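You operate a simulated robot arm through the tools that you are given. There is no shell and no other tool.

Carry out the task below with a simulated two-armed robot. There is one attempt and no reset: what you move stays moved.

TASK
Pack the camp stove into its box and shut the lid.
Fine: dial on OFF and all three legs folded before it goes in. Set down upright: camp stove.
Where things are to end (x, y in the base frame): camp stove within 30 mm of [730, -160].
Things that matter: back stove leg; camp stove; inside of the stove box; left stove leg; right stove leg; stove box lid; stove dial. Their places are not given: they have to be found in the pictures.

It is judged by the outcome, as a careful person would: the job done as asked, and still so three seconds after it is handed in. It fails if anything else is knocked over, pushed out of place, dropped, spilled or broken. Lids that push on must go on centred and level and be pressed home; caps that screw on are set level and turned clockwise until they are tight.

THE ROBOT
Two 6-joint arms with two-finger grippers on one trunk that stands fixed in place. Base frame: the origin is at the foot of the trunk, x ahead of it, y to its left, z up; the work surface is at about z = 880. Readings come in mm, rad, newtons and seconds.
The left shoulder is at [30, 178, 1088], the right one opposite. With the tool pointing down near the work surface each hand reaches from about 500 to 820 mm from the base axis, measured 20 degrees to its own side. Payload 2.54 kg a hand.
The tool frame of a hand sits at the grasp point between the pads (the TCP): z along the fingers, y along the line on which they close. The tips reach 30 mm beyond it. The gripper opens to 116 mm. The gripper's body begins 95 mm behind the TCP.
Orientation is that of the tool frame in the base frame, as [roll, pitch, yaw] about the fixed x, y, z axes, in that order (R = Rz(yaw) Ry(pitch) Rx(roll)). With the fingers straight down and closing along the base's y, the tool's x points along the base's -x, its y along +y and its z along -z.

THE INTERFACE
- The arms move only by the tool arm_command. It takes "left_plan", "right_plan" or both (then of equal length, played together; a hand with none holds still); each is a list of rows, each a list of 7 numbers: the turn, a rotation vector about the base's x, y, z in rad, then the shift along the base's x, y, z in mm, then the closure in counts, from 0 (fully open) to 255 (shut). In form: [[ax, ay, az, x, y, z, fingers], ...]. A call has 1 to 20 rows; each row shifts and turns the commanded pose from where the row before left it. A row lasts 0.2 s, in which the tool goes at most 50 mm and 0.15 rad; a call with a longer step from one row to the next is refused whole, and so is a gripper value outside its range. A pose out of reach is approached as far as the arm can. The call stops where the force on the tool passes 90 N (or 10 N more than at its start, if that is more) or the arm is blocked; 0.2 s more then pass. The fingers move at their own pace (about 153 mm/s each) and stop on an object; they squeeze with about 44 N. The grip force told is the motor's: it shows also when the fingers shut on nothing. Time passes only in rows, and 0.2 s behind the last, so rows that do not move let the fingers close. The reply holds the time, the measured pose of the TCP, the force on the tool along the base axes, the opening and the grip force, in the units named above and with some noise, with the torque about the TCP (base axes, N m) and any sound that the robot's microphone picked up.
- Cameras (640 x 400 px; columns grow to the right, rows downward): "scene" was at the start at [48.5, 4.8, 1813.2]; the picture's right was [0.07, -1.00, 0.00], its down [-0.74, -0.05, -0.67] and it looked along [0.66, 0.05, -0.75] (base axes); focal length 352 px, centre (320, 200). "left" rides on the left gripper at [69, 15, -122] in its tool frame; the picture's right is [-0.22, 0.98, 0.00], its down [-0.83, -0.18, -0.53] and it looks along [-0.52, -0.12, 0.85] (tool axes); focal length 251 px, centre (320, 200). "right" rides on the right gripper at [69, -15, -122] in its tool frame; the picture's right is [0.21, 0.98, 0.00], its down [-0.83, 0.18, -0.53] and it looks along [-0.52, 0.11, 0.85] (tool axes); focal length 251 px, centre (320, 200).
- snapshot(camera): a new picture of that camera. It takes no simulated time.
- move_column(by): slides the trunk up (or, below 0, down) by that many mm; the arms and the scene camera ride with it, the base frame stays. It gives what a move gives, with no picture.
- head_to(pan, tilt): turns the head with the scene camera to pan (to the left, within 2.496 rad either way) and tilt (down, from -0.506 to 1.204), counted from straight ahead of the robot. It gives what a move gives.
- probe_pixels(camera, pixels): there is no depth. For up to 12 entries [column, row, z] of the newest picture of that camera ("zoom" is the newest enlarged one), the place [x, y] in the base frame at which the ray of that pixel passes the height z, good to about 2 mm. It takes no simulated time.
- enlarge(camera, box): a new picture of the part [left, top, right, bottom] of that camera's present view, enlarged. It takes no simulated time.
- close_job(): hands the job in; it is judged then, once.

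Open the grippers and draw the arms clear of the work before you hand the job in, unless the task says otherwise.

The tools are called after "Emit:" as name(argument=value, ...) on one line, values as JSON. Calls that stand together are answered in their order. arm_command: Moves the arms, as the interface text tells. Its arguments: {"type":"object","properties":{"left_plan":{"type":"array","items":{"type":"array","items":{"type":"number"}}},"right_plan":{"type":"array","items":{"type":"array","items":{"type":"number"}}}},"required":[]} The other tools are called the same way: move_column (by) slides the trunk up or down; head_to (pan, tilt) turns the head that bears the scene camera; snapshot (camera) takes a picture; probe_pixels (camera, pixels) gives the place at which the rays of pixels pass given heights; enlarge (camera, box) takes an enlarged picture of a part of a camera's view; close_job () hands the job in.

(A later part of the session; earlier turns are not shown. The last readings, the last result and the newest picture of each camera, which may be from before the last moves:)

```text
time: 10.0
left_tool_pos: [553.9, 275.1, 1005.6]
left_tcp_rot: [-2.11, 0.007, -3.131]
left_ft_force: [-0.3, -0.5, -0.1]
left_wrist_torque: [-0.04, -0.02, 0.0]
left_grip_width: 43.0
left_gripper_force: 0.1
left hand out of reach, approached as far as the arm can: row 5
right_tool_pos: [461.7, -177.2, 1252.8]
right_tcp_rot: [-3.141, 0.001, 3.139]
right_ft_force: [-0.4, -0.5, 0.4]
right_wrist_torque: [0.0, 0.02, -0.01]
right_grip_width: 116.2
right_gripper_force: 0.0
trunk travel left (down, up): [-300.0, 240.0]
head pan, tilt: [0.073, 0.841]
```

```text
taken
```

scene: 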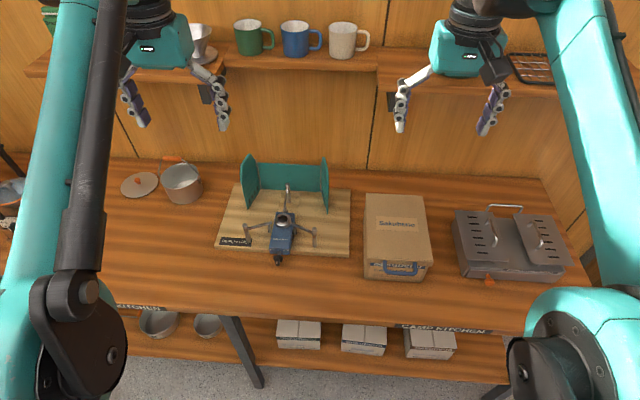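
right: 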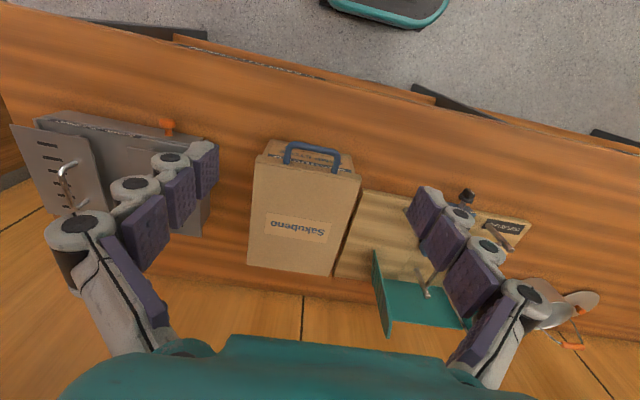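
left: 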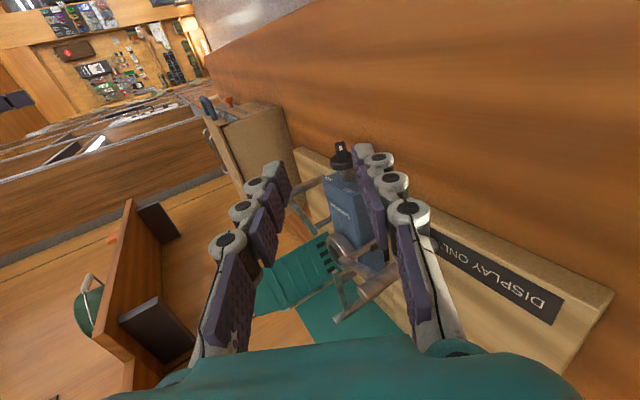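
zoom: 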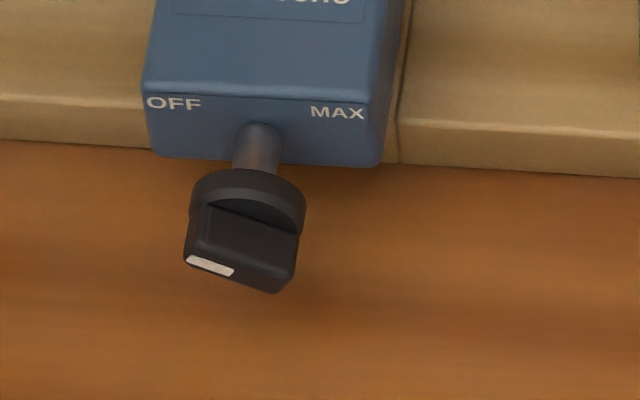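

The pointer now points up-left towards OFF. I zoom closer to measure its angle precisely against the label.

Emit:
enlarge(camera="scene", box=[272, 252, 296, 267])

Emit:
enlarge(camera="left", box=[320, 130, 370, 190])

Emit:
probe_pixels(camera="scene", pixels=[[290, 301, 880], [217.4, 245.3, 900], [349.2, 254.3, 900], [290, 330, 880]])

```text
16.00 times, centred on (284, 260) of scene
```

zoom: 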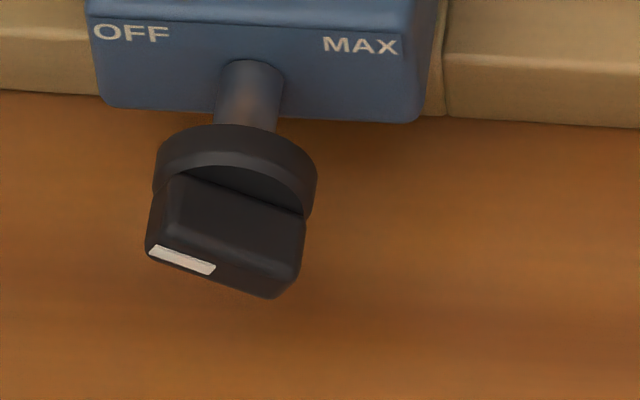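

```text
6.67 times, centred on (345, 160) of left
```

zoom: 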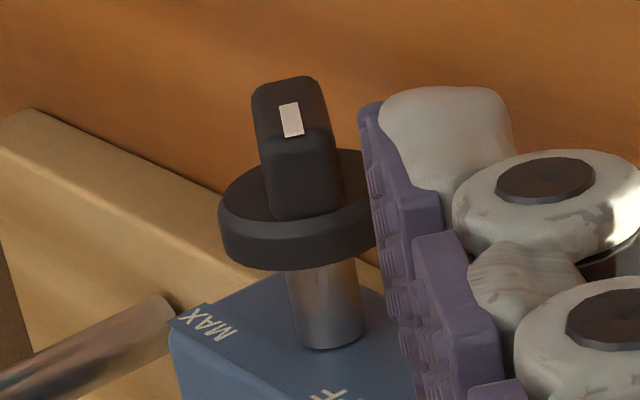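

```text
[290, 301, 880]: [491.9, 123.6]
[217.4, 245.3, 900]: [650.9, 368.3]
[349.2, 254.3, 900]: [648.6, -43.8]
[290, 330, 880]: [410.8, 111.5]
```

The dial is at about 60–61°, the label direction at about 52–60°; no stop felt yet. I regrip and turn a little further to find out whether there is a stop at OFF.

Emit:
arm_command(left_plan=[[0, 0, 0, 14, -27, -26, 160], [0, 0, 0, 13.6, -26, -25.6, 160], [0, 0, 0, 0, -36, -21, 160], [0, 0, 0, 0, 0, 0, 160], [0, 0, 0, 0, 0, 0, 210], [0, 0, 0, 0, 0, 0, 255], [0, 0, 0, 0, 0, 0, 255]])

Emit:
enlarge(camera="scene", box=[265, 240, 305, 275])

```text
time: 11.6
left_tool_pos: [581.6, 186.7, 932.3]
left_tcp_rot: [-2.1, 0.001, 3.14]
left_ft_force: [-2.1, -3.8, 1.9]
left_wrist_torque: [-0.08, 0.03, -0.28]
left_grip_width: 11.2
left_gripper_force: 38.1
right_tool_pos: [462.3, -176.2, 1252.8]
right_tcp_rot: [3.141, 0.0, 3.139]
right_ft_force: [-1.4, -0.1, -0.5]
right_wrist_torque: [-0.03, 0.0, -0.01]
right_grip_width: 116.0
right_gripper_force: 0.1
trunk travel left (down, up): [-300.0, 240.0]
head pan, tilt: [0.073, 0.841]
```

```text
11.43 times, centred on (285, 258) of scene
```

zoom: 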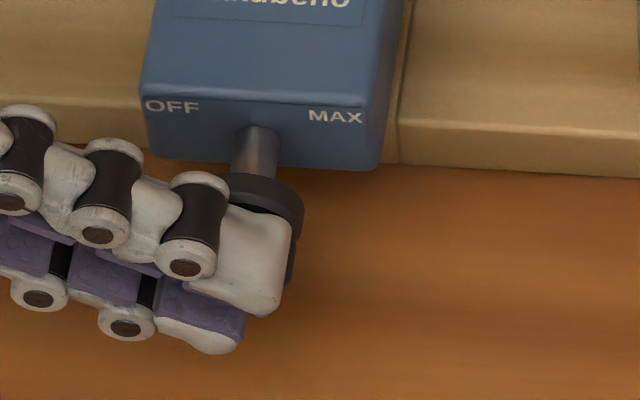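

Regripped. Now I turn on in small steps of 0.06 rad.

Emit:
arm_command(left_plan=[[-0.06, 0, 0, 0, 0.58, -1.05, 255], [-0.06, 0, 0, 0, 0.51, -1.09, 255]])

Emit:
arm_command(left_plan=[[-0.06, 0, 0, 0, 0.45, -1.11, 255], [-0.06, 0, 0, 0, 0.38, -1.14, 255]])

Emit:
enlarge(camera="scene", box=[250, 220, 320, 290])

```text
time: 12.2
left_tool_pos: [581.2, 187.7, 929.0]
left_tcp_rot: [-1.983, 0.0, 3.14]
left_ft_force: [-6.5, 3.0, -0.2]
left_wrist_torque: [0.92, 0.08, -0.43]
left_grip_width: 12.8
left_gripper_force: 39.2
right_tool_pos: [462.1, -176.8, 1253.0]
right_tcp_rot: [-3.141, 0.0, 3.14]
right_ft_force: [-0.1, 1.0, -0.6]
right_wrist_torque: [-0.05, 0.01, -0.01]
right_grip_width: 115.8
right_gripper_force: 0.1
trunk travel left (down, up): [-300.0, 240.0]
head pan, tilt: [0.073, 0.841]
```

```text
time: 12.8
left_tool_pos: [581.8, 187.8, 930.7]
left_tcp_rot: [-1.861, 0.001, -3.14]
left_ft_force: [2.5, 7.0, 0.1]
left_wrist_torque: [0.83, -0.06, 0.62]
left_grip_width: 13.9
left_gripper_force: 40.5
right_tool_pos: [462.1, -176.4, 1253.1]
right_tcp_rot: [-3.14, 0.0, -3.141]
right_ft_force: [0.6, 0.3, -0.2]
right_wrist_torque: [-0.01, -0.01, 0.0]
right_grip_width: 116.0
right_gripper_force: 0.1
trunk travel left (down, up): [-300.0, 240.0]
head pan, tilt: [0.073, 0.841]
```

```text
5.71 times, centred on (285, 255) of scene
```

zoom: 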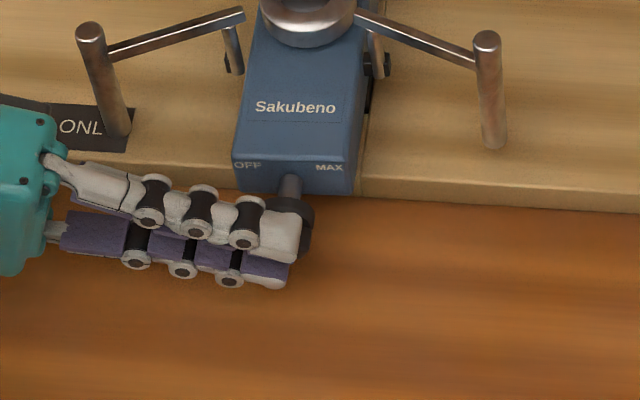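

Torque about x jumped to 0.9 N·m and the grip widened: the dial's stop lies at about 60°, so it is at OFF. I turn back to 60° to relieve the strain, open and withdraw.

Emit:
arm_command(left_plan=[[0.06, 0, 0, 0, -0.38, 0.3, 255], [0.06, 0, 0, 0, -0.45, 0.6, 255], [0.04, 0, 0, 0, -0.3, 0.7, 255], [0, 0, 0, 0, 0, 0, 255]])

Emit:
enlarge(camera="scene", box=[250, 220, 320, 290])

```text
time: 13.8
left_tool_pos: [582.6, 186.7, 931.1]
left_tcp_rot: [-2.02, 0.001, 3.139]
left_ft_force: [-0.7, 5.3, 13.2]
left_wrist_torque: [0.34, -0.07, -0.19]
left_grip_width: 11.3
left_gripper_force: 38.7
right_tool_pos: [460.6, -176.7, 1254.4]
right_tcp_rot: [-3.141, 0.001, 3.141]
right_ft_force: [0.1, -0.3, -0.3]
right_wrist_torque: [0.0, 0.0, 0.01]
right_grip_width: 116.0
right_gripper_force: 0.1
trunk travel left (down, up): [-300.0, 240.0]
head pan, tilt: [0.073, 0.841]
```

```text
5.71 times, centred on (285, 255) of scene
```

zoom: 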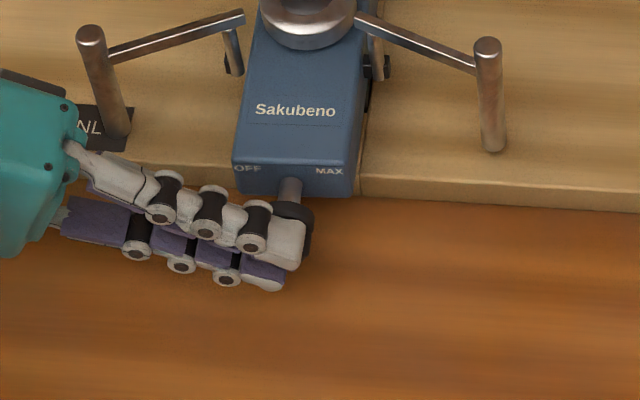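

Relieved; I open and withdraw along the tool axis, then check the dial.

Emit:
arm_command(left_plan=[[0, 0, 0, 0, 0, 0, 200], [0, 0, 0, 0, 0, 0, 150], [0, 0, 0, 0, 0, 0, 150], [0, 0, 0, 0, 36, 18, 150], [0, 0, 0, 0, 36, 20, 150], [0.1, 0, 0, -10, 10, 30, 150], [0.12, 0, 0, -10, 0, 40, 150]])

Emit:
enlarge(camera="scene", box=[272, 252, 296, 267])

Emit:
snapshot(camera="scene")

```text
time: 15.4
left_tool_pos: [561.0, 267.9, 1038.2]
left_tcp_rot: [-2.245, 0.002, 3.141]
left_ft_force: [-1.1, -0.5, 0.0]
left_wrist_torque: [0.04, -0.02, 0.0]
left_grip_width: 47.8
left_gripper_force: 0.0
right_tool_pos: [460.9, -179.0, 1252.9]
right_tcp_rot: [-3.141, 0.0, -3.14]
right_ft_force: [-0.2, -0.1, -0.2]
right_wrist_torque: [0.0, 0.01, 0.01]
right_grip_width: 116.0
right_gripper_force: 0.1
trunk travel left (down, up): [-300.0, 240.0]
head pan, tilt: [0.073, 0.841]
```

```text
16.00 times, centred on (284, 260) of scene
```

zoom: 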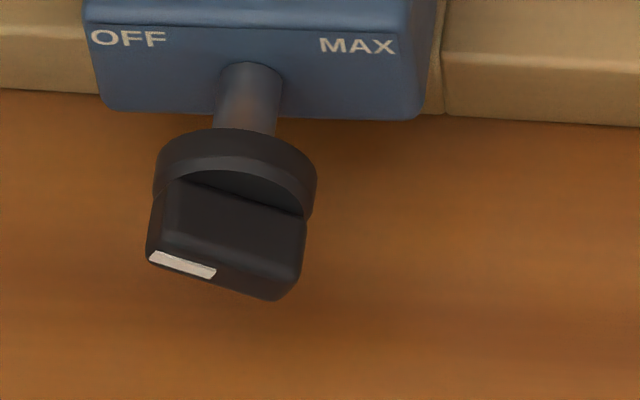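

```text
taken
```

scene: 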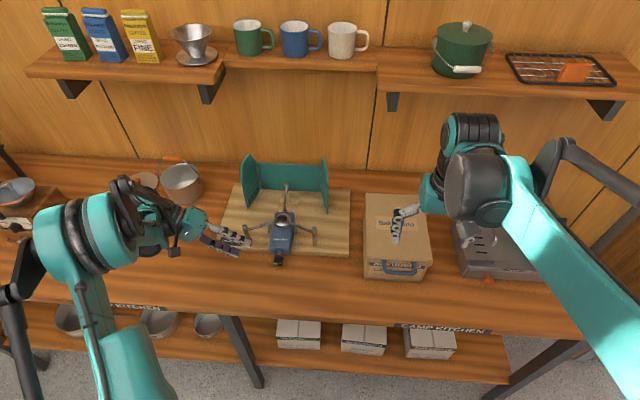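

The dial rests at its OFF stop. Next the legs: I probe the windshield's panel bases and refine the leg pivots before folding.

Emit:
enlarge(camera="scene", box=[235, 150, 345, 260])

Emit:
probe_pixels(camera="scene", pixels=[[247.8, 209.2, 900], [327.3, 213.3, 900], [245, 160, 1050], [327, 159, 1050], [262, 190, 900], [319, 192, 900]])

```text
3.64 times, centred on (290, 205) of scene
```

zoom: 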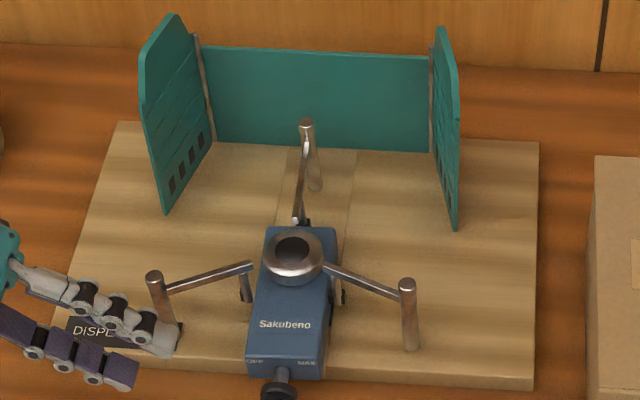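

```text
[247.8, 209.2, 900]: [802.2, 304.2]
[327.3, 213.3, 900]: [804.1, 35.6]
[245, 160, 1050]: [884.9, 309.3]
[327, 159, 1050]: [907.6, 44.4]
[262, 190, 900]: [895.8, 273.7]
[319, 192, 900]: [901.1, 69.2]
```

The windshield's side panels run x 802–900 at y≈304→274 and 36→69, leaving room for folding. I bring the left hand upright, fingers shut, to a place above and behind the left post (673,273).

Emit:
arm_command(left_plan=[[0.149, 0, 0, 20, 8, 15, 255], [0.149, 0, 0, 25, 8, 10, 255], [0.149, 0, 0, 30, 5, 5, 255], [0.149, 0, 0, 30, 5, 0, 255], [0.149, 0, 0, 30, 5, 0, 255], [0.149, 0, 0, 20, 5, 0, 255]])

Emit:
snapshot(camera="left")

Emit:
snapshot(camera="scene")

```text
time: 16.8
left_tool_pos: [718.1, 302.9, 1067.2]
left_tcp_rot: [-3.139, -0.001, -3.14]
left_ft_force: [-0.7, 0.5, -0.4]
left_wrist_torque: [0.02, 0.02, 0.0]
left_grip_width: 0.2
left_gripper_force: 28.8
right_tool_pos: [463.0, -177.7, 1253.1]
right_tcp_rot: [-3.141, -0.001, -3.142]
right_ft_force: [-0.7, 0.5, 0.3]
right_wrist_torque: [0.01, -0.01, -0.03]
right_grip_width: 116.0
right_gripper_force: 0.3
trunk travel left (down, up): [-300.0, 240.0]
head pan, tilt: [0.073, 0.841]
```

```text
taken
```

left: 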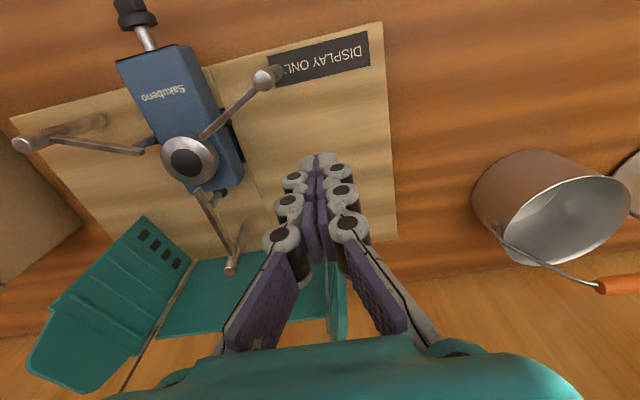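

```text
taken
```

scene: 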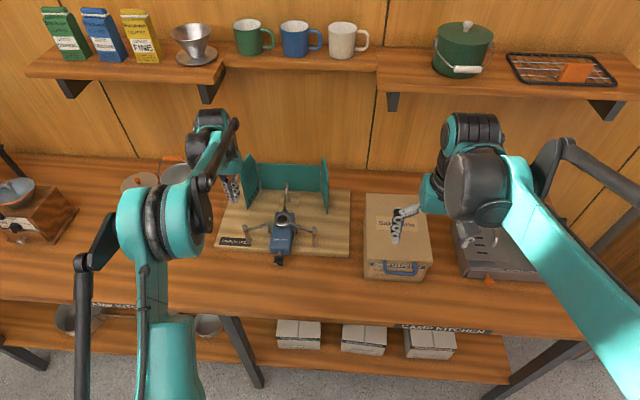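

Good overhead view of all three legs in the left picture (post tops at (265,80), (23,145), (231,268)). I enlarge it and probe.

Emit:
enlarge(camera="left", box=[100, 40, 290, 280])

Emit:
probe_pixels(camera="left", pixels=[[266, 80, 985], [23, 145, 985], [231, 269, 985], [190, 162, 965], [190, 162, 980], [205, 137, 965], [145, 150, 965], [196, 191, 965]])

```text
1.67 times, centred on (195, 160) of left
```

zoom: 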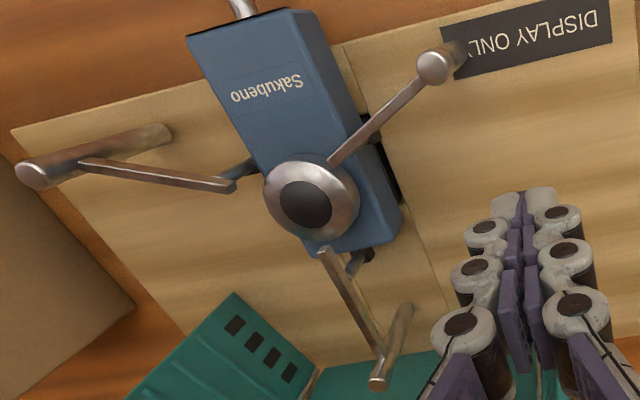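

```text
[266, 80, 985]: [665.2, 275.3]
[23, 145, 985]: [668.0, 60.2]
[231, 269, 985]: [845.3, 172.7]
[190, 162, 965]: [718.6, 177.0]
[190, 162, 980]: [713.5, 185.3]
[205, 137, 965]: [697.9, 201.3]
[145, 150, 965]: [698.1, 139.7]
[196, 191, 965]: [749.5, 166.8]
```

Left post is at (667,274), its pivot about (694,210), so the leg should swing forward (−x) along the body's side. I lower the shut fingers behind the post, at about (695,286), tips to z≈925.

Emit:
arm_command(left_plan=[[0, 0, 0, -23, -17, 0, 255], [0, 0, 0, 0, 0, -45, 255], [0, 0, 0, 0, 0, -45, 255], [0, 0, 0, 0, 0, -22, 255]])

Emit:
snapshot(camera="left")

Emit:
enlarge(camera="scene", box=[235, 180, 335, 280])

```text
time: 17.8
left_tool_pos: [693.6, 286.5, 954.8]
left_tcp_rot: [-3.136, -0.001, 3.141]
left_ft_force: [0.0, -0.2, 0.2]
left_wrist_torque: [0.0, -0.01, 0.0]
left_grip_width: 0.0
left_gripper_force: 28.7
right_tool_pos: [462.5, -176.7, 1252.4]
right_tcp_rot: [3.141, -0.002, 3.139]
right_ft_force: [0.0, 0.8, -0.8]
right_wrist_torque: [0.0, 0.02, 0.0]
right_grip_width: 116.2
right_gripper_force: 0.1
trunk travel left (down, up): [-300.0, 240.0]
head pan, tilt: [0.073, 0.841]
```

```text
taken
```

left: 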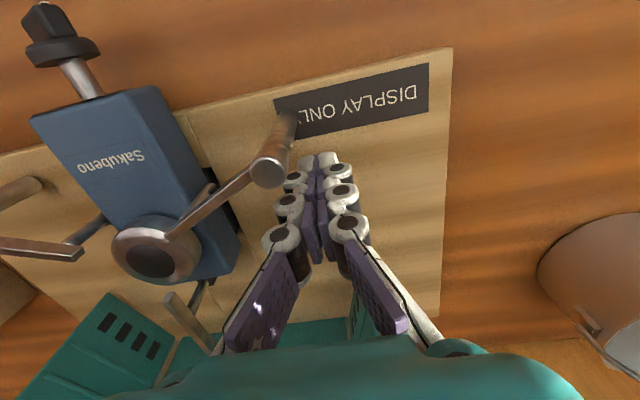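

```text
4.00 times, centred on (285, 230) of scene
```

zoom: 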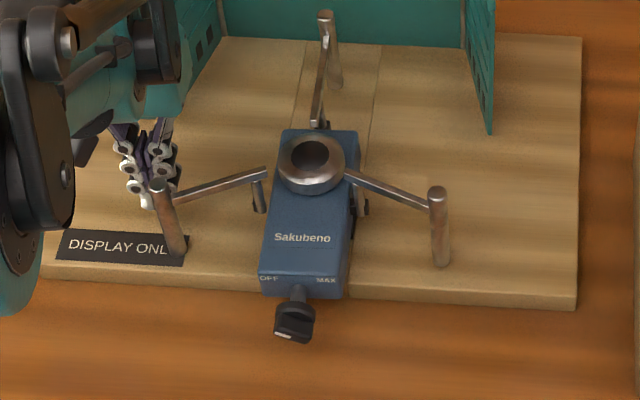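

The fingers stand behind the post. I push gently towards −x along the arc, to about φ=125° first.

Emit:
arm_command(left_plan=[[0, 0, 0, -8, -4.5, 0, 255], [0, 0, 0, -7.4, -1.6, 0, 255], [0, 0, 0, -7.4, -1.7, 0, 255]])

Emit:
enlarge(camera="scene", box=[235, 180, 335, 280])

```text
time: 18.6
left_tool_pos: [671.7, 280.1, 955.5]
left_tcp_rot: [-3.136, -0.001, 3.141]
left_ft_force: [0.0, 0.6, -0.3]
left_wrist_torque: [0.0, 0.02, 0.02]
left_grip_width: 0.0
left_gripper_force: 29.1
right_tool_pos: [463.3, -177.6, 1253.2]
right_tcp_rot: [-3.141, 0.001, -3.141]
right_ft_force: [0.6, -0.6, 0.0]
right_wrist_torque: [0.02, -0.01, -0.02]
right_grip_width: 115.9
right_gripper_force: 0.1
trunk travel left (down, up): [-300.0, 240.0]
head pan, tilt: [0.073, 0.841]
```

```text
4.00 times, centred on (285, 230) of scene
```

zoom: 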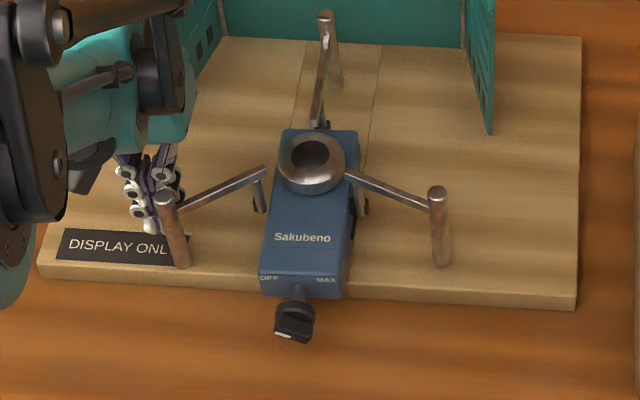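

The post moved forward with no force, the body stayed. I continue along the arc to about φ=155°.

Emit:
arm_command(left_plan=[[0, 0, 0, -6, -3.2, 0, 255], [0, 0, 0, -6.3, -3.3, 0, 255], [0, 0, 0, -5.2, -3.4, 0, 255], [0, 0, 0, -5.3, -3.5, 0, 255], [0, 0, 0, -4.6, -4.3, 0, 255], [0, 0, 0, -4.6, -4.4, 0, 255]])

Emit:
enlarge(camera="scene", box=[235, 180, 335, 280])

```text
time: 20.0
left_tool_pos: [639.5, 258.0, 956.2]
left_tcp_rot: [-3.135, -0.001, 3.14]
left_ft_force: [-0.9, 1.0, 0.5]
left_wrist_torque: [0.02, -0.02, -0.03]
left_grip_width: 0.0
left_gripper_force: 28.7
right_tool_pos: [461.8, -177.3, 1252.1]
right_tcp_rot: [3.141, -0.001, 3.142]
right_ft_force: [0.4, 0.1, 0.0]
right_wrist_torque: [0.0, 0.03, 0.0]
right_grip_width: 116.1
right_gripper_force: 0.1
trunk travel left (down, up): [-300.0, 240.0]
head pan, tilt: [0.073, 0.841]
```

```text
4.00 times, centred on (285, 230) of scene
```

zoom: 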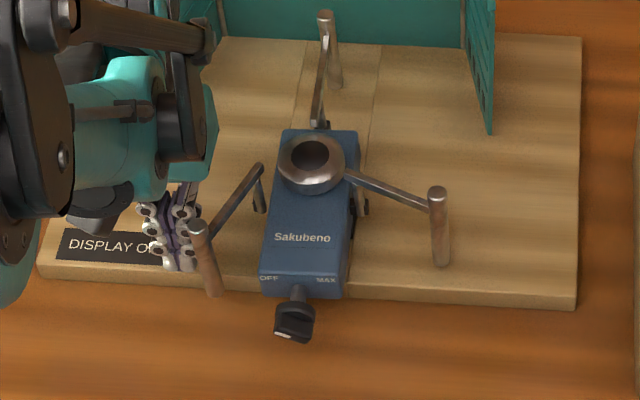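

The leg follows well. I continue to φ≈180° so that it lies alongside the body.

Emit:
arm_command(left_plan=[[0, 0, 0, -3.7, -5.1, 0, 255], [0, 0, 0, -3.6, -5.1, 0, 255], [0, 0, 0, -2.8, -5.6, 0, 255], [0, 0, 0, -2.8, -5.7, 0, 255], [0, 0, 0, -1, -5, 0, 255]])

Emit:
enlarge(camera="scene", box=[235, 180, 335, 280])

Emit:
snapshot(camera="left")

```text
time: 21.2
left_tool_pos: [625.7, 231.6, 955.5]
left_tcp_rot: [-3.138, 0.001, -3.141]
left_ft_force: [3.4, 6.4, 1.8]
left_wrist_torque: [-0.2, 0.08, 0.06]
left_grip_width: 0.1
left_gripper_force: 28.8
right_tool_pos: [462.2, -175.7, 1253.0]
right_tcp_rot: [-3.139, -0.001, -3.141]
right_ft_force: [1.5, 0.2, 0.0]
right_wrist_torque: [-0.03, 0.01, -0.01]
right_grip_width: 115.9
right_gripper_force: 0.0
trunk travel left (down, up): [-300.0, 240.0]
head pan, tilt: [0.073, 0.841]
```

```text
4.00 times, centred on (285, 230) of scene
```

zoom: 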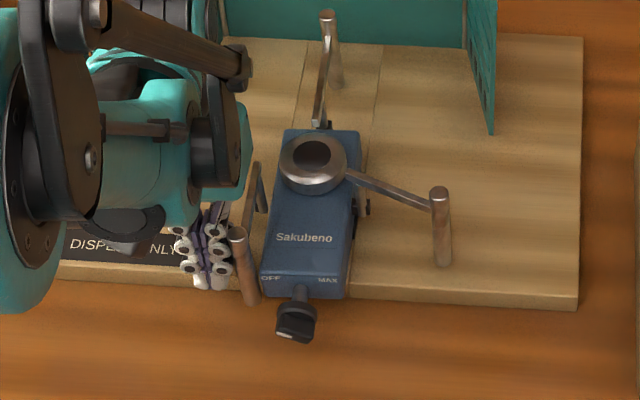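

```text
taken
```

left: 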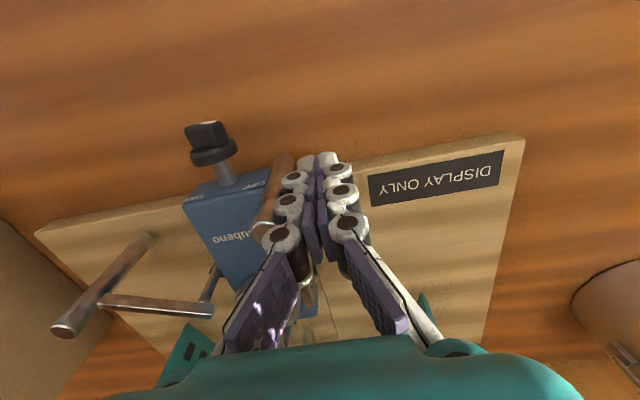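

About 6 N now and the stove shifted barely; the left leg has met its stop along the body. I back off (+y), raise, and look at the result.

Emit:
arm_command(left_plan=[[0, 0, 0, 0, 20, 0, 255], [0, 0, 0, 0, 20, 20, 255], [0, 0, 0, 0, 0, 45, 255], [0, 0, 0, 0, 0, 45, 255]])

Emit:
snapshot(camera="left")

Emit:
enlarge(camera="scene", box=[245, 190, 325, 270])

```text
time: 22.2
left_tool_pos: [625.4, 273.3, 1066.3]
left_tcp_rot: [-3.136, 0.0, -3.14]
left_ft_force: [0.4, 0.4, 0.2]
left_wrist_torque: [-0.01, 0.01, 0.01]
left_grip_width: 0.1
left_gripper_force: 28.2
right_tool_pos: [461.7, -176.6, 1253.0]
right_tcp_rot: [3.141, 0.001, -3.141]
right_ft_force: [-0.4, -0.4, -1.1]
right_wrist_torque: [-0.01, -0.04, -0.05]
right_grip_width: 116.0
right_gripper_force: 0.0
trunk travel left (down, up): [-300.0, 240.0]
head pan, tilt: [0.073, 0.841]
```

```text
taken
```

left: 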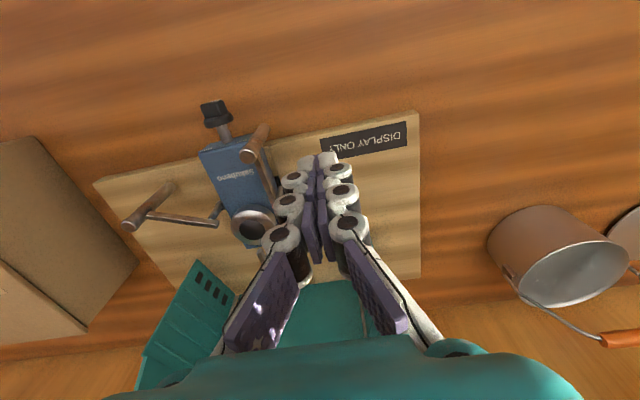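

```text
5.00 times, centred on (285, 230) of scene
```

zoom: 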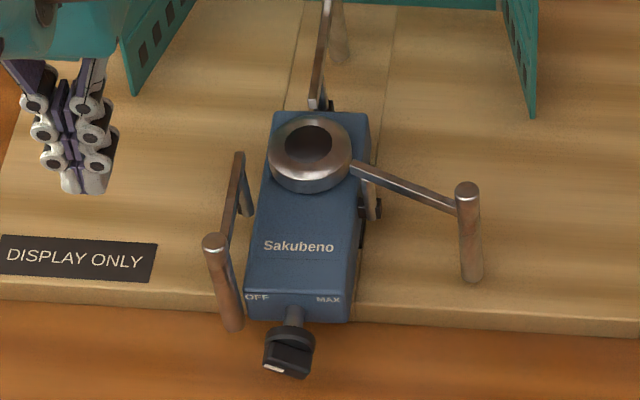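

The left leg lies forward beside the body. I check its exact angle by probing its ends, and the body edges.

Emit:
probe_pixels(camera="scene", pixels=[[269, 221, 965], [264, 238, 985], [291.8, 224.3, 965], [314.4, 228.6, 985], [283, 218.7, 950], [276, 212.8, 935], [270.4, 249.4, 935], [295, 213, 935], [290, 251, 935]])

Emit:
enlarge(camera="left", box=[110, 90, 300, 270])

```text
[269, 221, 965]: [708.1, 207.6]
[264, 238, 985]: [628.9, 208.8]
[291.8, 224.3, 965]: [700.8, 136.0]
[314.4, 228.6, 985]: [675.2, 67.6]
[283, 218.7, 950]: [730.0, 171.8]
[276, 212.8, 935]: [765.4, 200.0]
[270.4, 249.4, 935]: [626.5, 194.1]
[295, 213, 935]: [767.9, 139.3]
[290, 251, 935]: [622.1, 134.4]
```

```text
2.22 times, centred on (205, 180) of left
```

zoom: 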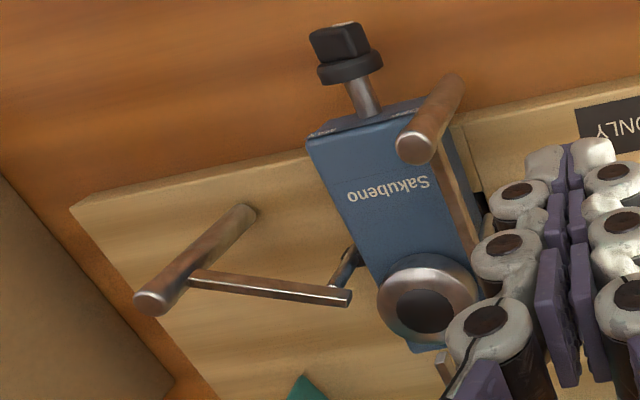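

The left leg is parallel to the body: folded. Now I take the left hand over the stove to behind the right post (671,65), at about (698,54), and lower.

Emit:
arm_command(left_plan=[[0, 0, 0, 14.5, -43, 3, 255], [0, 0, 0, 14.5, -44, 3, 255], [0, 0, 0, 14.5, -44, 0, 255], [0, 0, 0, 14.5, -44, 0, 255], [0, 0, 0, 14.5, -44, 0, 255]])

Emit:
snapshot(camera="left")

Emit:
enlarge(camera="scene", box=[245, 190, 345, 270])

```text
time: 23.4
left_tool_pos: [697.7, 50.5, 1070.2]
left_tcp_rot: [-3.139, 0.0, -3.141]
left_ft_force: [0.7, -0.2, -1.2]
left_wrist_torque: [0.02, 0.03, -0.02]
left_grip_width: 0.0
left_gripper_force: 28.4
right_tool_pos: [463.3, -177.1, 1252.1]
right_tcp_rot: [3.14, 0.001, -3.14]
right_ft_force: [0.4, 0.5, -0.6]
right_wrist_torque: [0.03, 0.01, 0.02]
right_grip_width: 116.1
right_gripper_force: 0.0
trunk travel left (down, up): [-300.0, 240.0]
head pan, tilt: [0.073, 0.841]
```

```text
taken
```

left: 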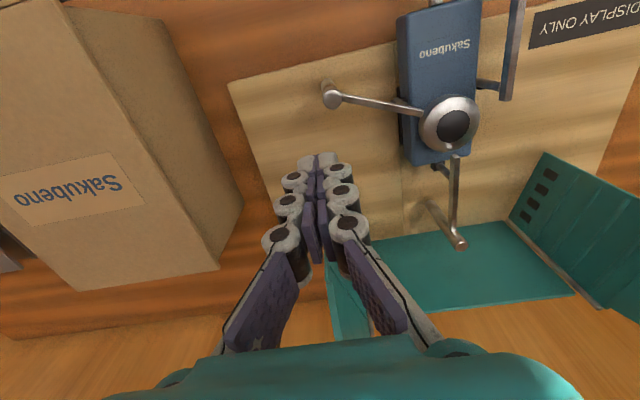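

```text
5.00 times, centred on (295, 230) of scene
```

zoom: 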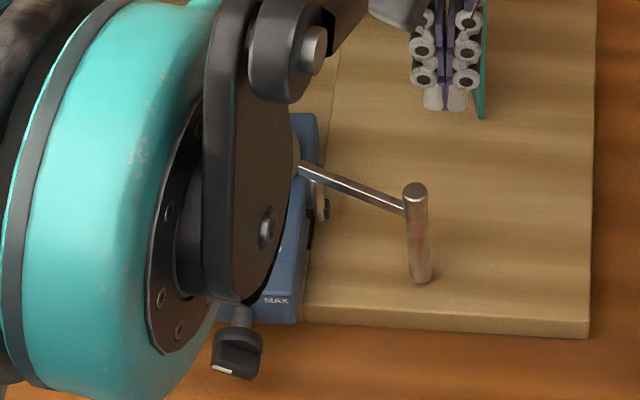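

I probe the right post top, now at (332,98) in the left view, before lowering.

Emit:
probe_pixels(camera="left", pixels=[[332, 98, 985], [420, 113, 965], [505, 97, 965], [458, 158, 965], [461, 244, 985], [453, 126, 950], [407, 161, 935], [475, 148, 935]])

```text
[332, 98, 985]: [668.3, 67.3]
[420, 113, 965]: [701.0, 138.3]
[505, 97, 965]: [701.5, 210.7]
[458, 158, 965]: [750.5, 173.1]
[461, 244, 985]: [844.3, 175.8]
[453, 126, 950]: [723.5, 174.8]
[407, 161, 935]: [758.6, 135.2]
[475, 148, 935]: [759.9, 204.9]
```

The right post stands at about (669,67), pivot about (697,129). I lower the shut fingers behind it.

Emit:
arm_command(left_plan=[[0, 0, 0, 0, 0, -45, 255], [0, 0, 0, 0, 0, -45, 255], [0, 0, 0, 0, 0, -25, 255], [0, 0, 0, -8, 5, 0, 255], [0, 0, 0, -7.5, 3, 0, 255], [0, 0, 0, -7.4, 3, 0, 255]])

Emit:
snapshot(camera="left")

Emit:
enlarge(camera="scene", box=[245, 190, 345, 270])

```text
time: 24.8
left_tool_pos: [674.2, 64.1, 957.7]
left_tcp_rot: [-3.137, 0.0, -3.141]
left_ft_force: [0.4, -0.5, -0.8]
left_wrist_torque: [-0.01, 0.01, 0.02]
left_grip_width: 0.0
left_gripper_force: 29.0
right_tool_pos: [462.4, -176.9, 1253.0]
right_tcp_rot: [3.141, 0.002, -3.14]
right_ft_force: [-0.5, 0.9, 0.1]
right_wrist_torque: [0.0, -0.03, 0.02]
right_grip_width: 116.1
right_gripper_force: 0.0
trunk travel left (down, up): [-300.0, 240.0]
head pan, tilt: [0.073, 0.841]
```

```text
taken
```

left: 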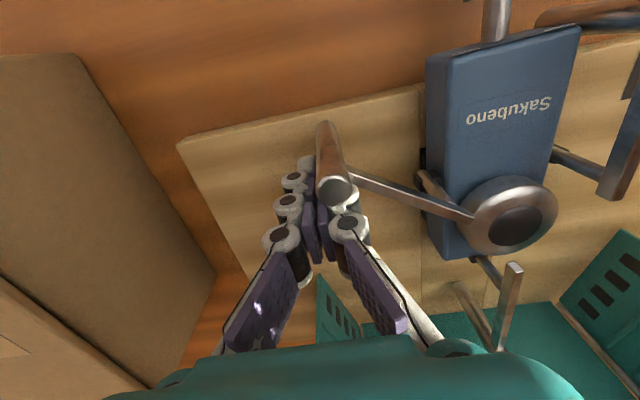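

```text
5.00 times, centred on (295, 230) of scene
```

zoom: 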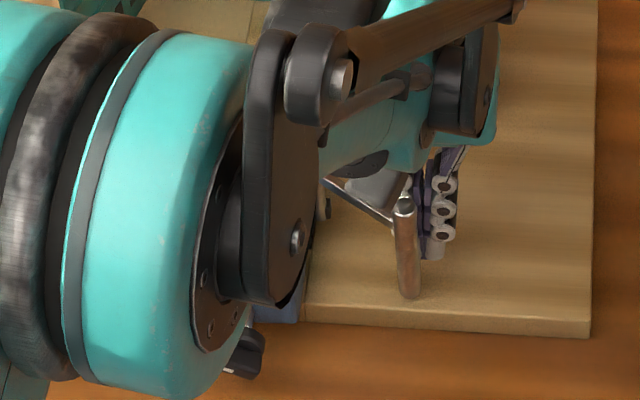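

The right leg is swinging forward too. I follow its arc on to about φ=205°.

Emit:
arm_command(left_plan=[[0, 0, 0, -5.4, 0.8, 0, 255], [0, 0, 0, -5.4, 1.5, 0, 255], [0, 0, 0, -5.2, 3.2, 0, 255], [0, 0, 0, -5.1, 3.6, 0, 255], [0, 0, 0, -4.5, 4.2, 0, 255], [0, 0, 0, -4.5, 4.3, 0, 255]])

Emit:
snapshot(camera="left")

Emit:
enlarge(camera="scene", box=[245, 190, 345, 270])

```text
time: 26.2
left_tool_pos: [645.4, 81.0, 955.7]
left_tcp_rot: [-3.135, 0.0, 3.14]
left_ft_force: [0.3, 0.5, -0.9]
left_wrist_torque: [-0.01, -0.02, -0.01]
left_grip_width: 0.0
left_gripper_force: 28.4
right_tool_pos: [462.0, -176.9, 1253.8]
right_tcp_rot: [-3.141, -0.001, -3.142]
right_ft_force: [0.3, 0.2, 0.2]
right_wrist_torque: [0.0, 0.02, -0.01]
right_grip_width: 116.2
right_gripper_force: 0.0
trunk travel left (down, up): [-300.0, 240.0]
head pan, tilt: [0.073, 0.841]
```

```text
taken
```

left: 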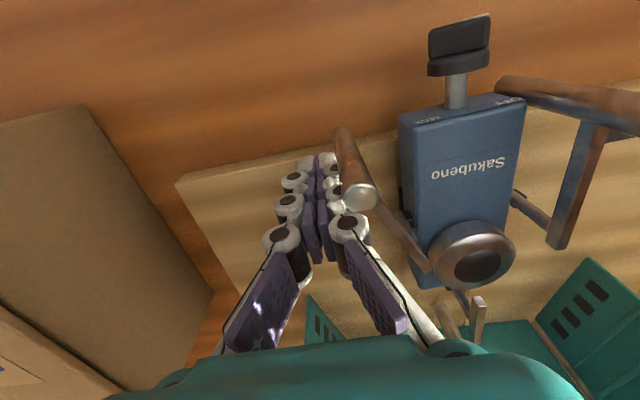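

```text
5.00 times, centred on (295, 230) of scene
```

zoom: 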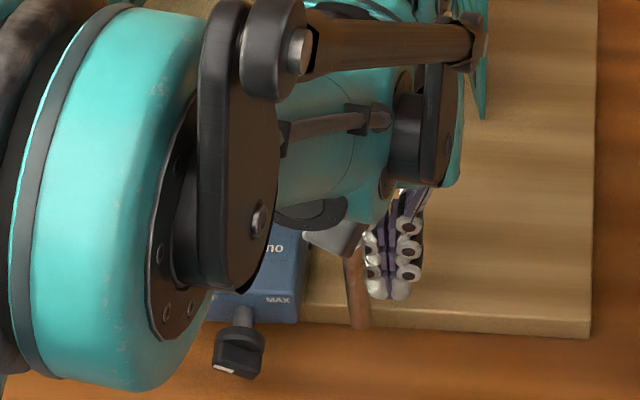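

The post follows. I push it the rest of the way to lie along the body's right side.

Emit:
arm_command(left_plan=[[0, 0, 0, -4.4, 5.3, 0, 255], [0, 0, 0, -4.4, 5.3, 0, 255], [0, 0, 0, -2.8, 5.5, 0, 255], [0, 0, 0, -2.7, 5.6, 0, 255], [0, 0, 0, -1, 4.3, 0, 255]])

Emit:
snapshot(camera="left")

Emit:
enlarge(camera="scene", box=[245, 190, 345, 270])

```text
time: 27.4
left_tool_pos: [629.5, 105.7, 957.1]
left_tcp_rot: [-3.136, 0.0, 3.139]
left_ft_force: [0.9, -4.3, -0.6]
left_wrist_torque: [0.07, -0.01, -0.02]
left_grip_width: 0.0
left_gripper_force: 28.6
right_tool_pos: [463.2, -177.9, 1252.9]
right_tcp_rot: [-3.14, 0.0, 3.14]
right_ft_force: [-0.5, -0.7, -0.2]
right_wrist_torque: [0.02, -0.02, 0.01]
right_grip_width: 116.0
right_gripper_force: 0.1
trunk travel left (down, up): [-300.0, 240.0]
head pan, tilt: [0.073, 0.841]
```

```text
taken
```

left: 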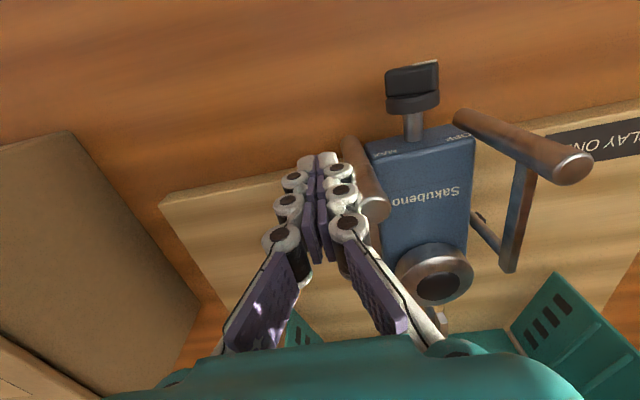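

```text
5.00 times, centred on (295, 230) of scene
```

zoom: 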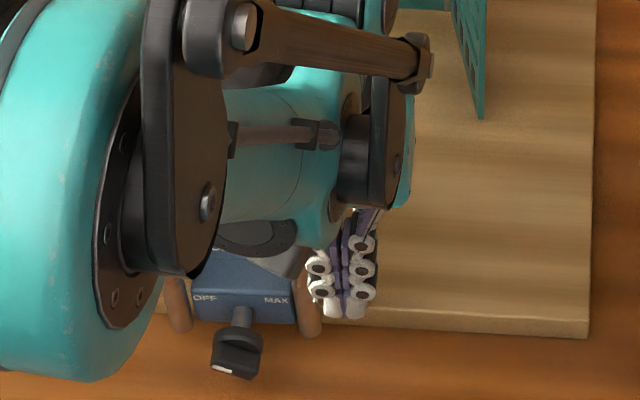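

A force of 4 N is rising. I press 2.5 mm further to confirm the stop, then back off and lift clear.

Emit:
arm_command(left_plan=[[0, 0, 0, 0, 2.5, 0, 255]])

Emit:
arm_command(left_plan=[[0, 0, 0, 0, -20, 0, 255], [0, 0, 0, 0, -10, 20, 255], [0, 0, 0, 0, 0, 45, 255], [0, 0, 0, 0, 0, 45, 255], [0, 0, 0, -10, 30, 10, 255]])

Emit:
snapshot(camera="left")

Emit:
enlarge(camera="left", box=[300, 50, 520, 280])

```text
time: 27.8
left_tool_pos: [629.3, 105.9, 957.2]
left_tcp_rot: [-3.137, 0.0, 3.139]
left_ft_force: [1.9, -14.7, -1.8]
left_wrist_torque: [0.22, 0.01, 0.03]
left_grip_width: 0.0
left_gripper_force: 29.3
right_tool_pos: [461.5, -180.4, 1253.0]
right_tcp_rot: [3.139, 0.001, 3.138]
right_ft_force: [0.0, 0.5, -0.2]
right_wrist_torque: [0.01, 0.0, 0.02]
right_grip_width: 116.0
right_gripper_force: 0.0
trunk travel left (down, up): [-300.0, 240.0]
head pan, tilt: [0.073, 0.841]
```

```text
time: 29.0
left_tool_pos: [618.8, 112.1, 1076.7]
left_tcp_rot: [-3.137, 0.0, -3.14]
left_ft_force: [0.3, 0.3, -0.4]
left_wrist_torque: [-0.02, 0.01, 0.0]
left_grip_width: 0.0
left_gripper_force: 28.3
right_tool_pos: [461.8, -174.9, 1253.8]
right_tcp_rot: [-3.141, 0.0, 3.14]
right_ft_force: [-0.4, 1.5, -0.2]
right_wrist_torque: [-0.07, -0.04, 0.01]
right_grip_width: 116.0
right_gripper_force: 0.0
trunk travel left (down, up): [-300.0, 240.0]
head pan, tilt: [0.073, 0.841]
```

```text
taken
```

left: 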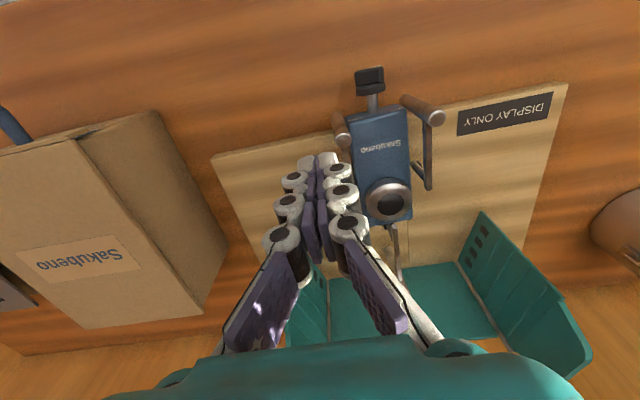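

```text
1.74 times, centred on (410, 165) of left
```

zoom: 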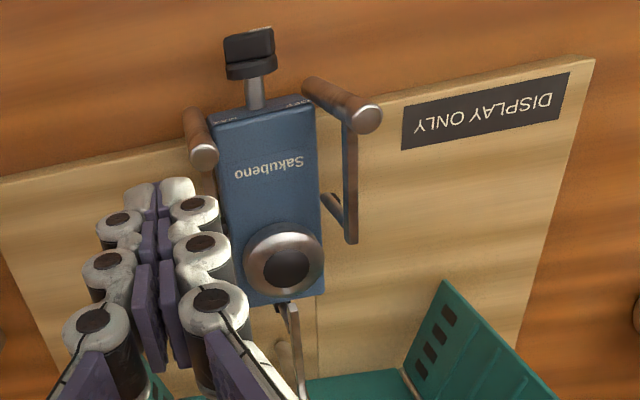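

Both side legs are folded. For the back leg I move the left hand round to its +y side and pitch it forward to reach further, then look.

Emit:
arm_command(left_plan=[[0, -0.08, 0, 18, 22, 5, 255], [0, -0.08, 0, 18, 22, 5, 255], [0, -0.08, 0, 18, 22, 5, 255], [0, -0.08, 0, 18, 22, 5, 255], [0, -0.08, 0, 18, 22, 5, 255]])

Emit:
snapshot(camera="left")

Emit:
enlarge(camera="scene", box=[245, 170, 345, 270])

```text
time: 30.2
left_tool_pos: [711.5, 221.0, 1101.6]
left_tcp_rot: [-3.136, 0.4, 3.141]
left_ft_force: [0.1, -0.3, 0.4]
left_wrist_torque: [-0.01, -0.04, 0.03]
left_grip_width: 0.0
left_gripper_force: 29.0
right_tool_pos: [462.6, -175.9, 1252.4]
right_tcp_rot: [-3.142, 0.001, 3.14]
right_ft_force: [-0.1, 0.1, 0.7]
right_wrist_torque: [0.0, 0.0, 0.0]
right_grip_width: 115.8
right_gripper_force: 0.0
trunk travel left (down, up): [-300.0, 240.0]
head pan, tilt: [0.073, 0.841]
```

```text
taken
```

left: 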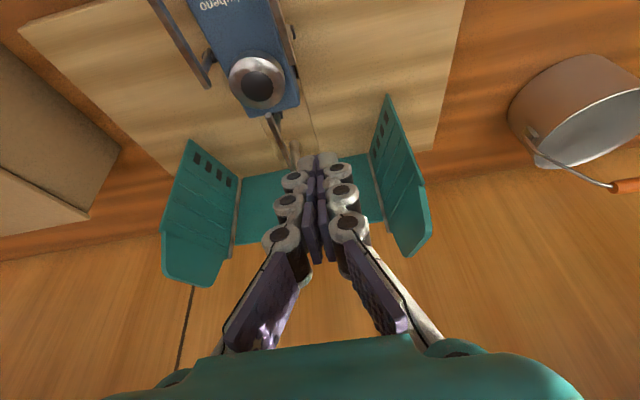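

```text
4.00 times, centred on (295, 220) of scene
```

zoom: 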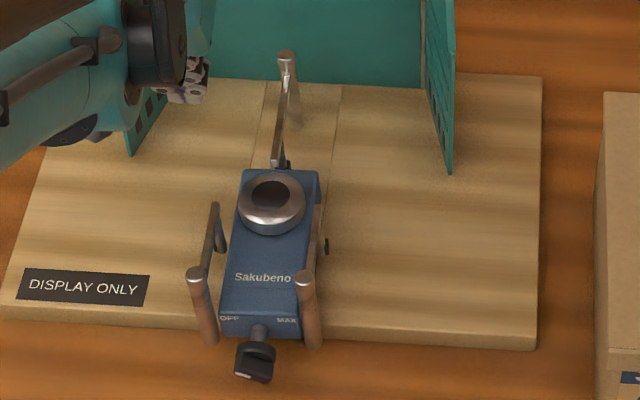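

The back leg points to +x at y≈172. I bring the fingertips down on its +y side at about (815,200), tips to z≈940.

Emit:
arm_command(left_plan=[[0, 0, 0, 20, -5, -20, 255], [0, 0, 0, 30, -5, -30, 255], [0, 0, 0, 30, -5, -40, 255], [0, 0, 0, 12, -5, -44, 255]])

Emit:
snapshot(camera="left")

Emit:
enlarge(camera="scene", box=[245, 170, 345, 270])

```text
refused: row 3 steps farther than a row can; nothing moved
```

```text
taken
```

left: 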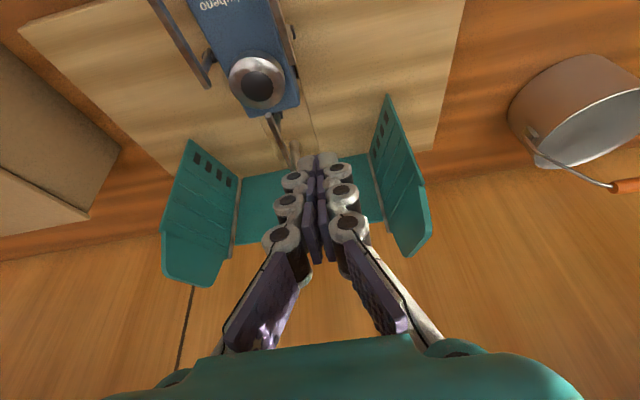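

```text
4.00 times, centred on (295, 220) of scene
```

zoom: 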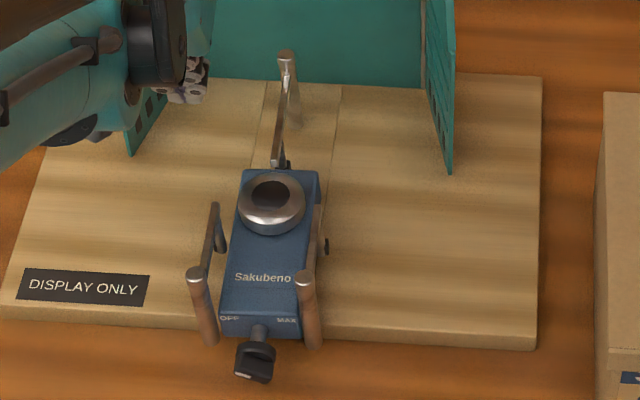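

That was refused as a row exceeded 50 mm; I split the descent into smaller rows.

Emit:
arm_command(left_plan=[[0, 0, 0, 20, -4, -20, 255], [0, 0, 0, 27, -4, -30, 255], [0, 0, 0, 25, -4, -35, 255], [0, 0, 0, 14, -4, -30, 255], [0, 0, 0, 6, -5, -19, 255]])

Emit:
snapshot(camera="left")

Emit:
enlarge(camera="scene", box=[245, 170, 345, 270])

```text
time: 31.4
left_tool_pos: [802.0, 198.1, 966.2]
left_tcp_rot: [-3.136, 0.398, 3.138]
left_ft_force: [-0.3, -0.2, 0.1]
left_wrist_torque: [0.0, 0.01, 0.03]
left_grip_width: 0.0
left_gripper_force: 28.6
right_tool_pos: [463.2, -178.2, 1253.2]
right_tcp_rot: [3.141, 0.001, 3.141]
right_ft_force: [0.8, -0.2, 1.2]
right_wrist_torque: [0.0, 0.01, 0.02]
right_grip_width: 116.1
right_gripper_force: 0.1
trunk travel left (down, up): [-300.0, 240.0]
head pan, tilt: [0.073, 0.841]
```

```text
taken
```

left: 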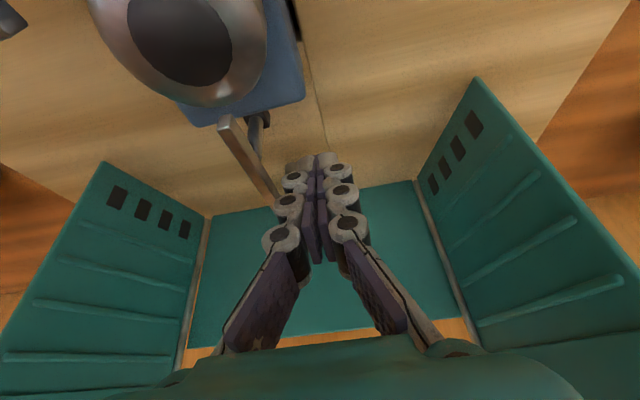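

```text
4.00 times, centred on (295, 220) of scene
```

zoom: 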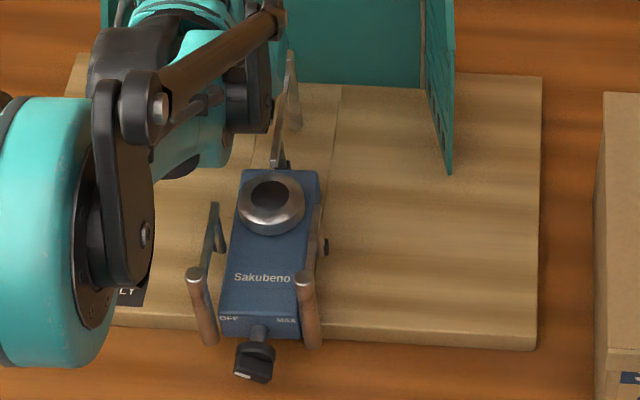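

The fingers stand beside the back leg. I push towards −y gently and check the force.

Emit:
arm_command(left_plan=[[0, 0, 0, 0, -6, 0, 255], [0, 0, 0, 0, -6, 0, 255], [0, 0, 0, 0, -6, 0, 255]])

Emit:
enlarge(camera="left", box=[160, 60, 360, 220])

Emit:
enlarge(camera="scene", box=[245, 170, 345, 270])

```text
time: 32.2
left_tool_pos: [801.6, 180.7, 967.4]
left_tcp_rot: [-3.137, 0.4, 3.14]
left_ft_force: [0.0, 0.7, 0.2]
left_wrist_torque: [-0.01, -0.01, -0.02]
left_grip_width: 0.0
left_gripper_force: 28.5
right_tool_pos: [462.1, -177.4, 1252.3]
right_tcp_rot: [-3.141, -0.002, -3.141]
right_ft_force: [-0.7, 0.0, 0.3]
right_wrist_torque: [-0.04, -0.02, 0.03]
right_grip_width: 116.1
right_gripper_force: 0.1
trunk travel left (down, up): [-300.0, 240.0]
head pan, tilt: [0.073, 0.841]
```

```text
2.50 times, centred on (260, 140) of left
```

zoom: 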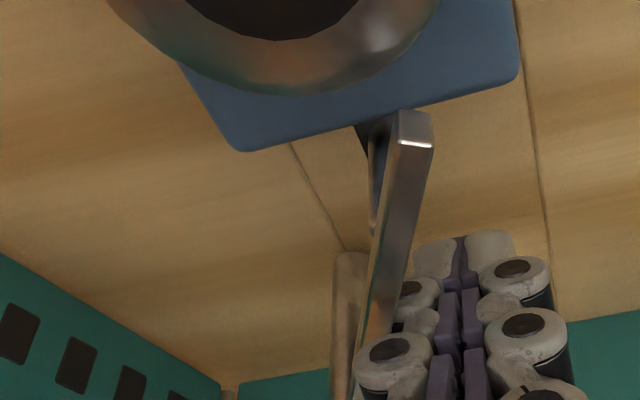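

```text
4.00 times, centred on (295, 220) of scene
```

zoom: 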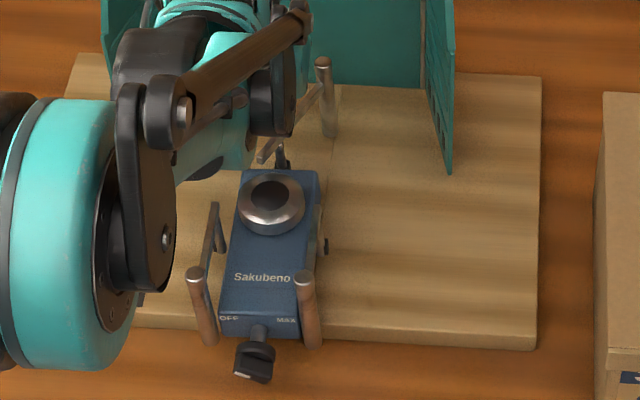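

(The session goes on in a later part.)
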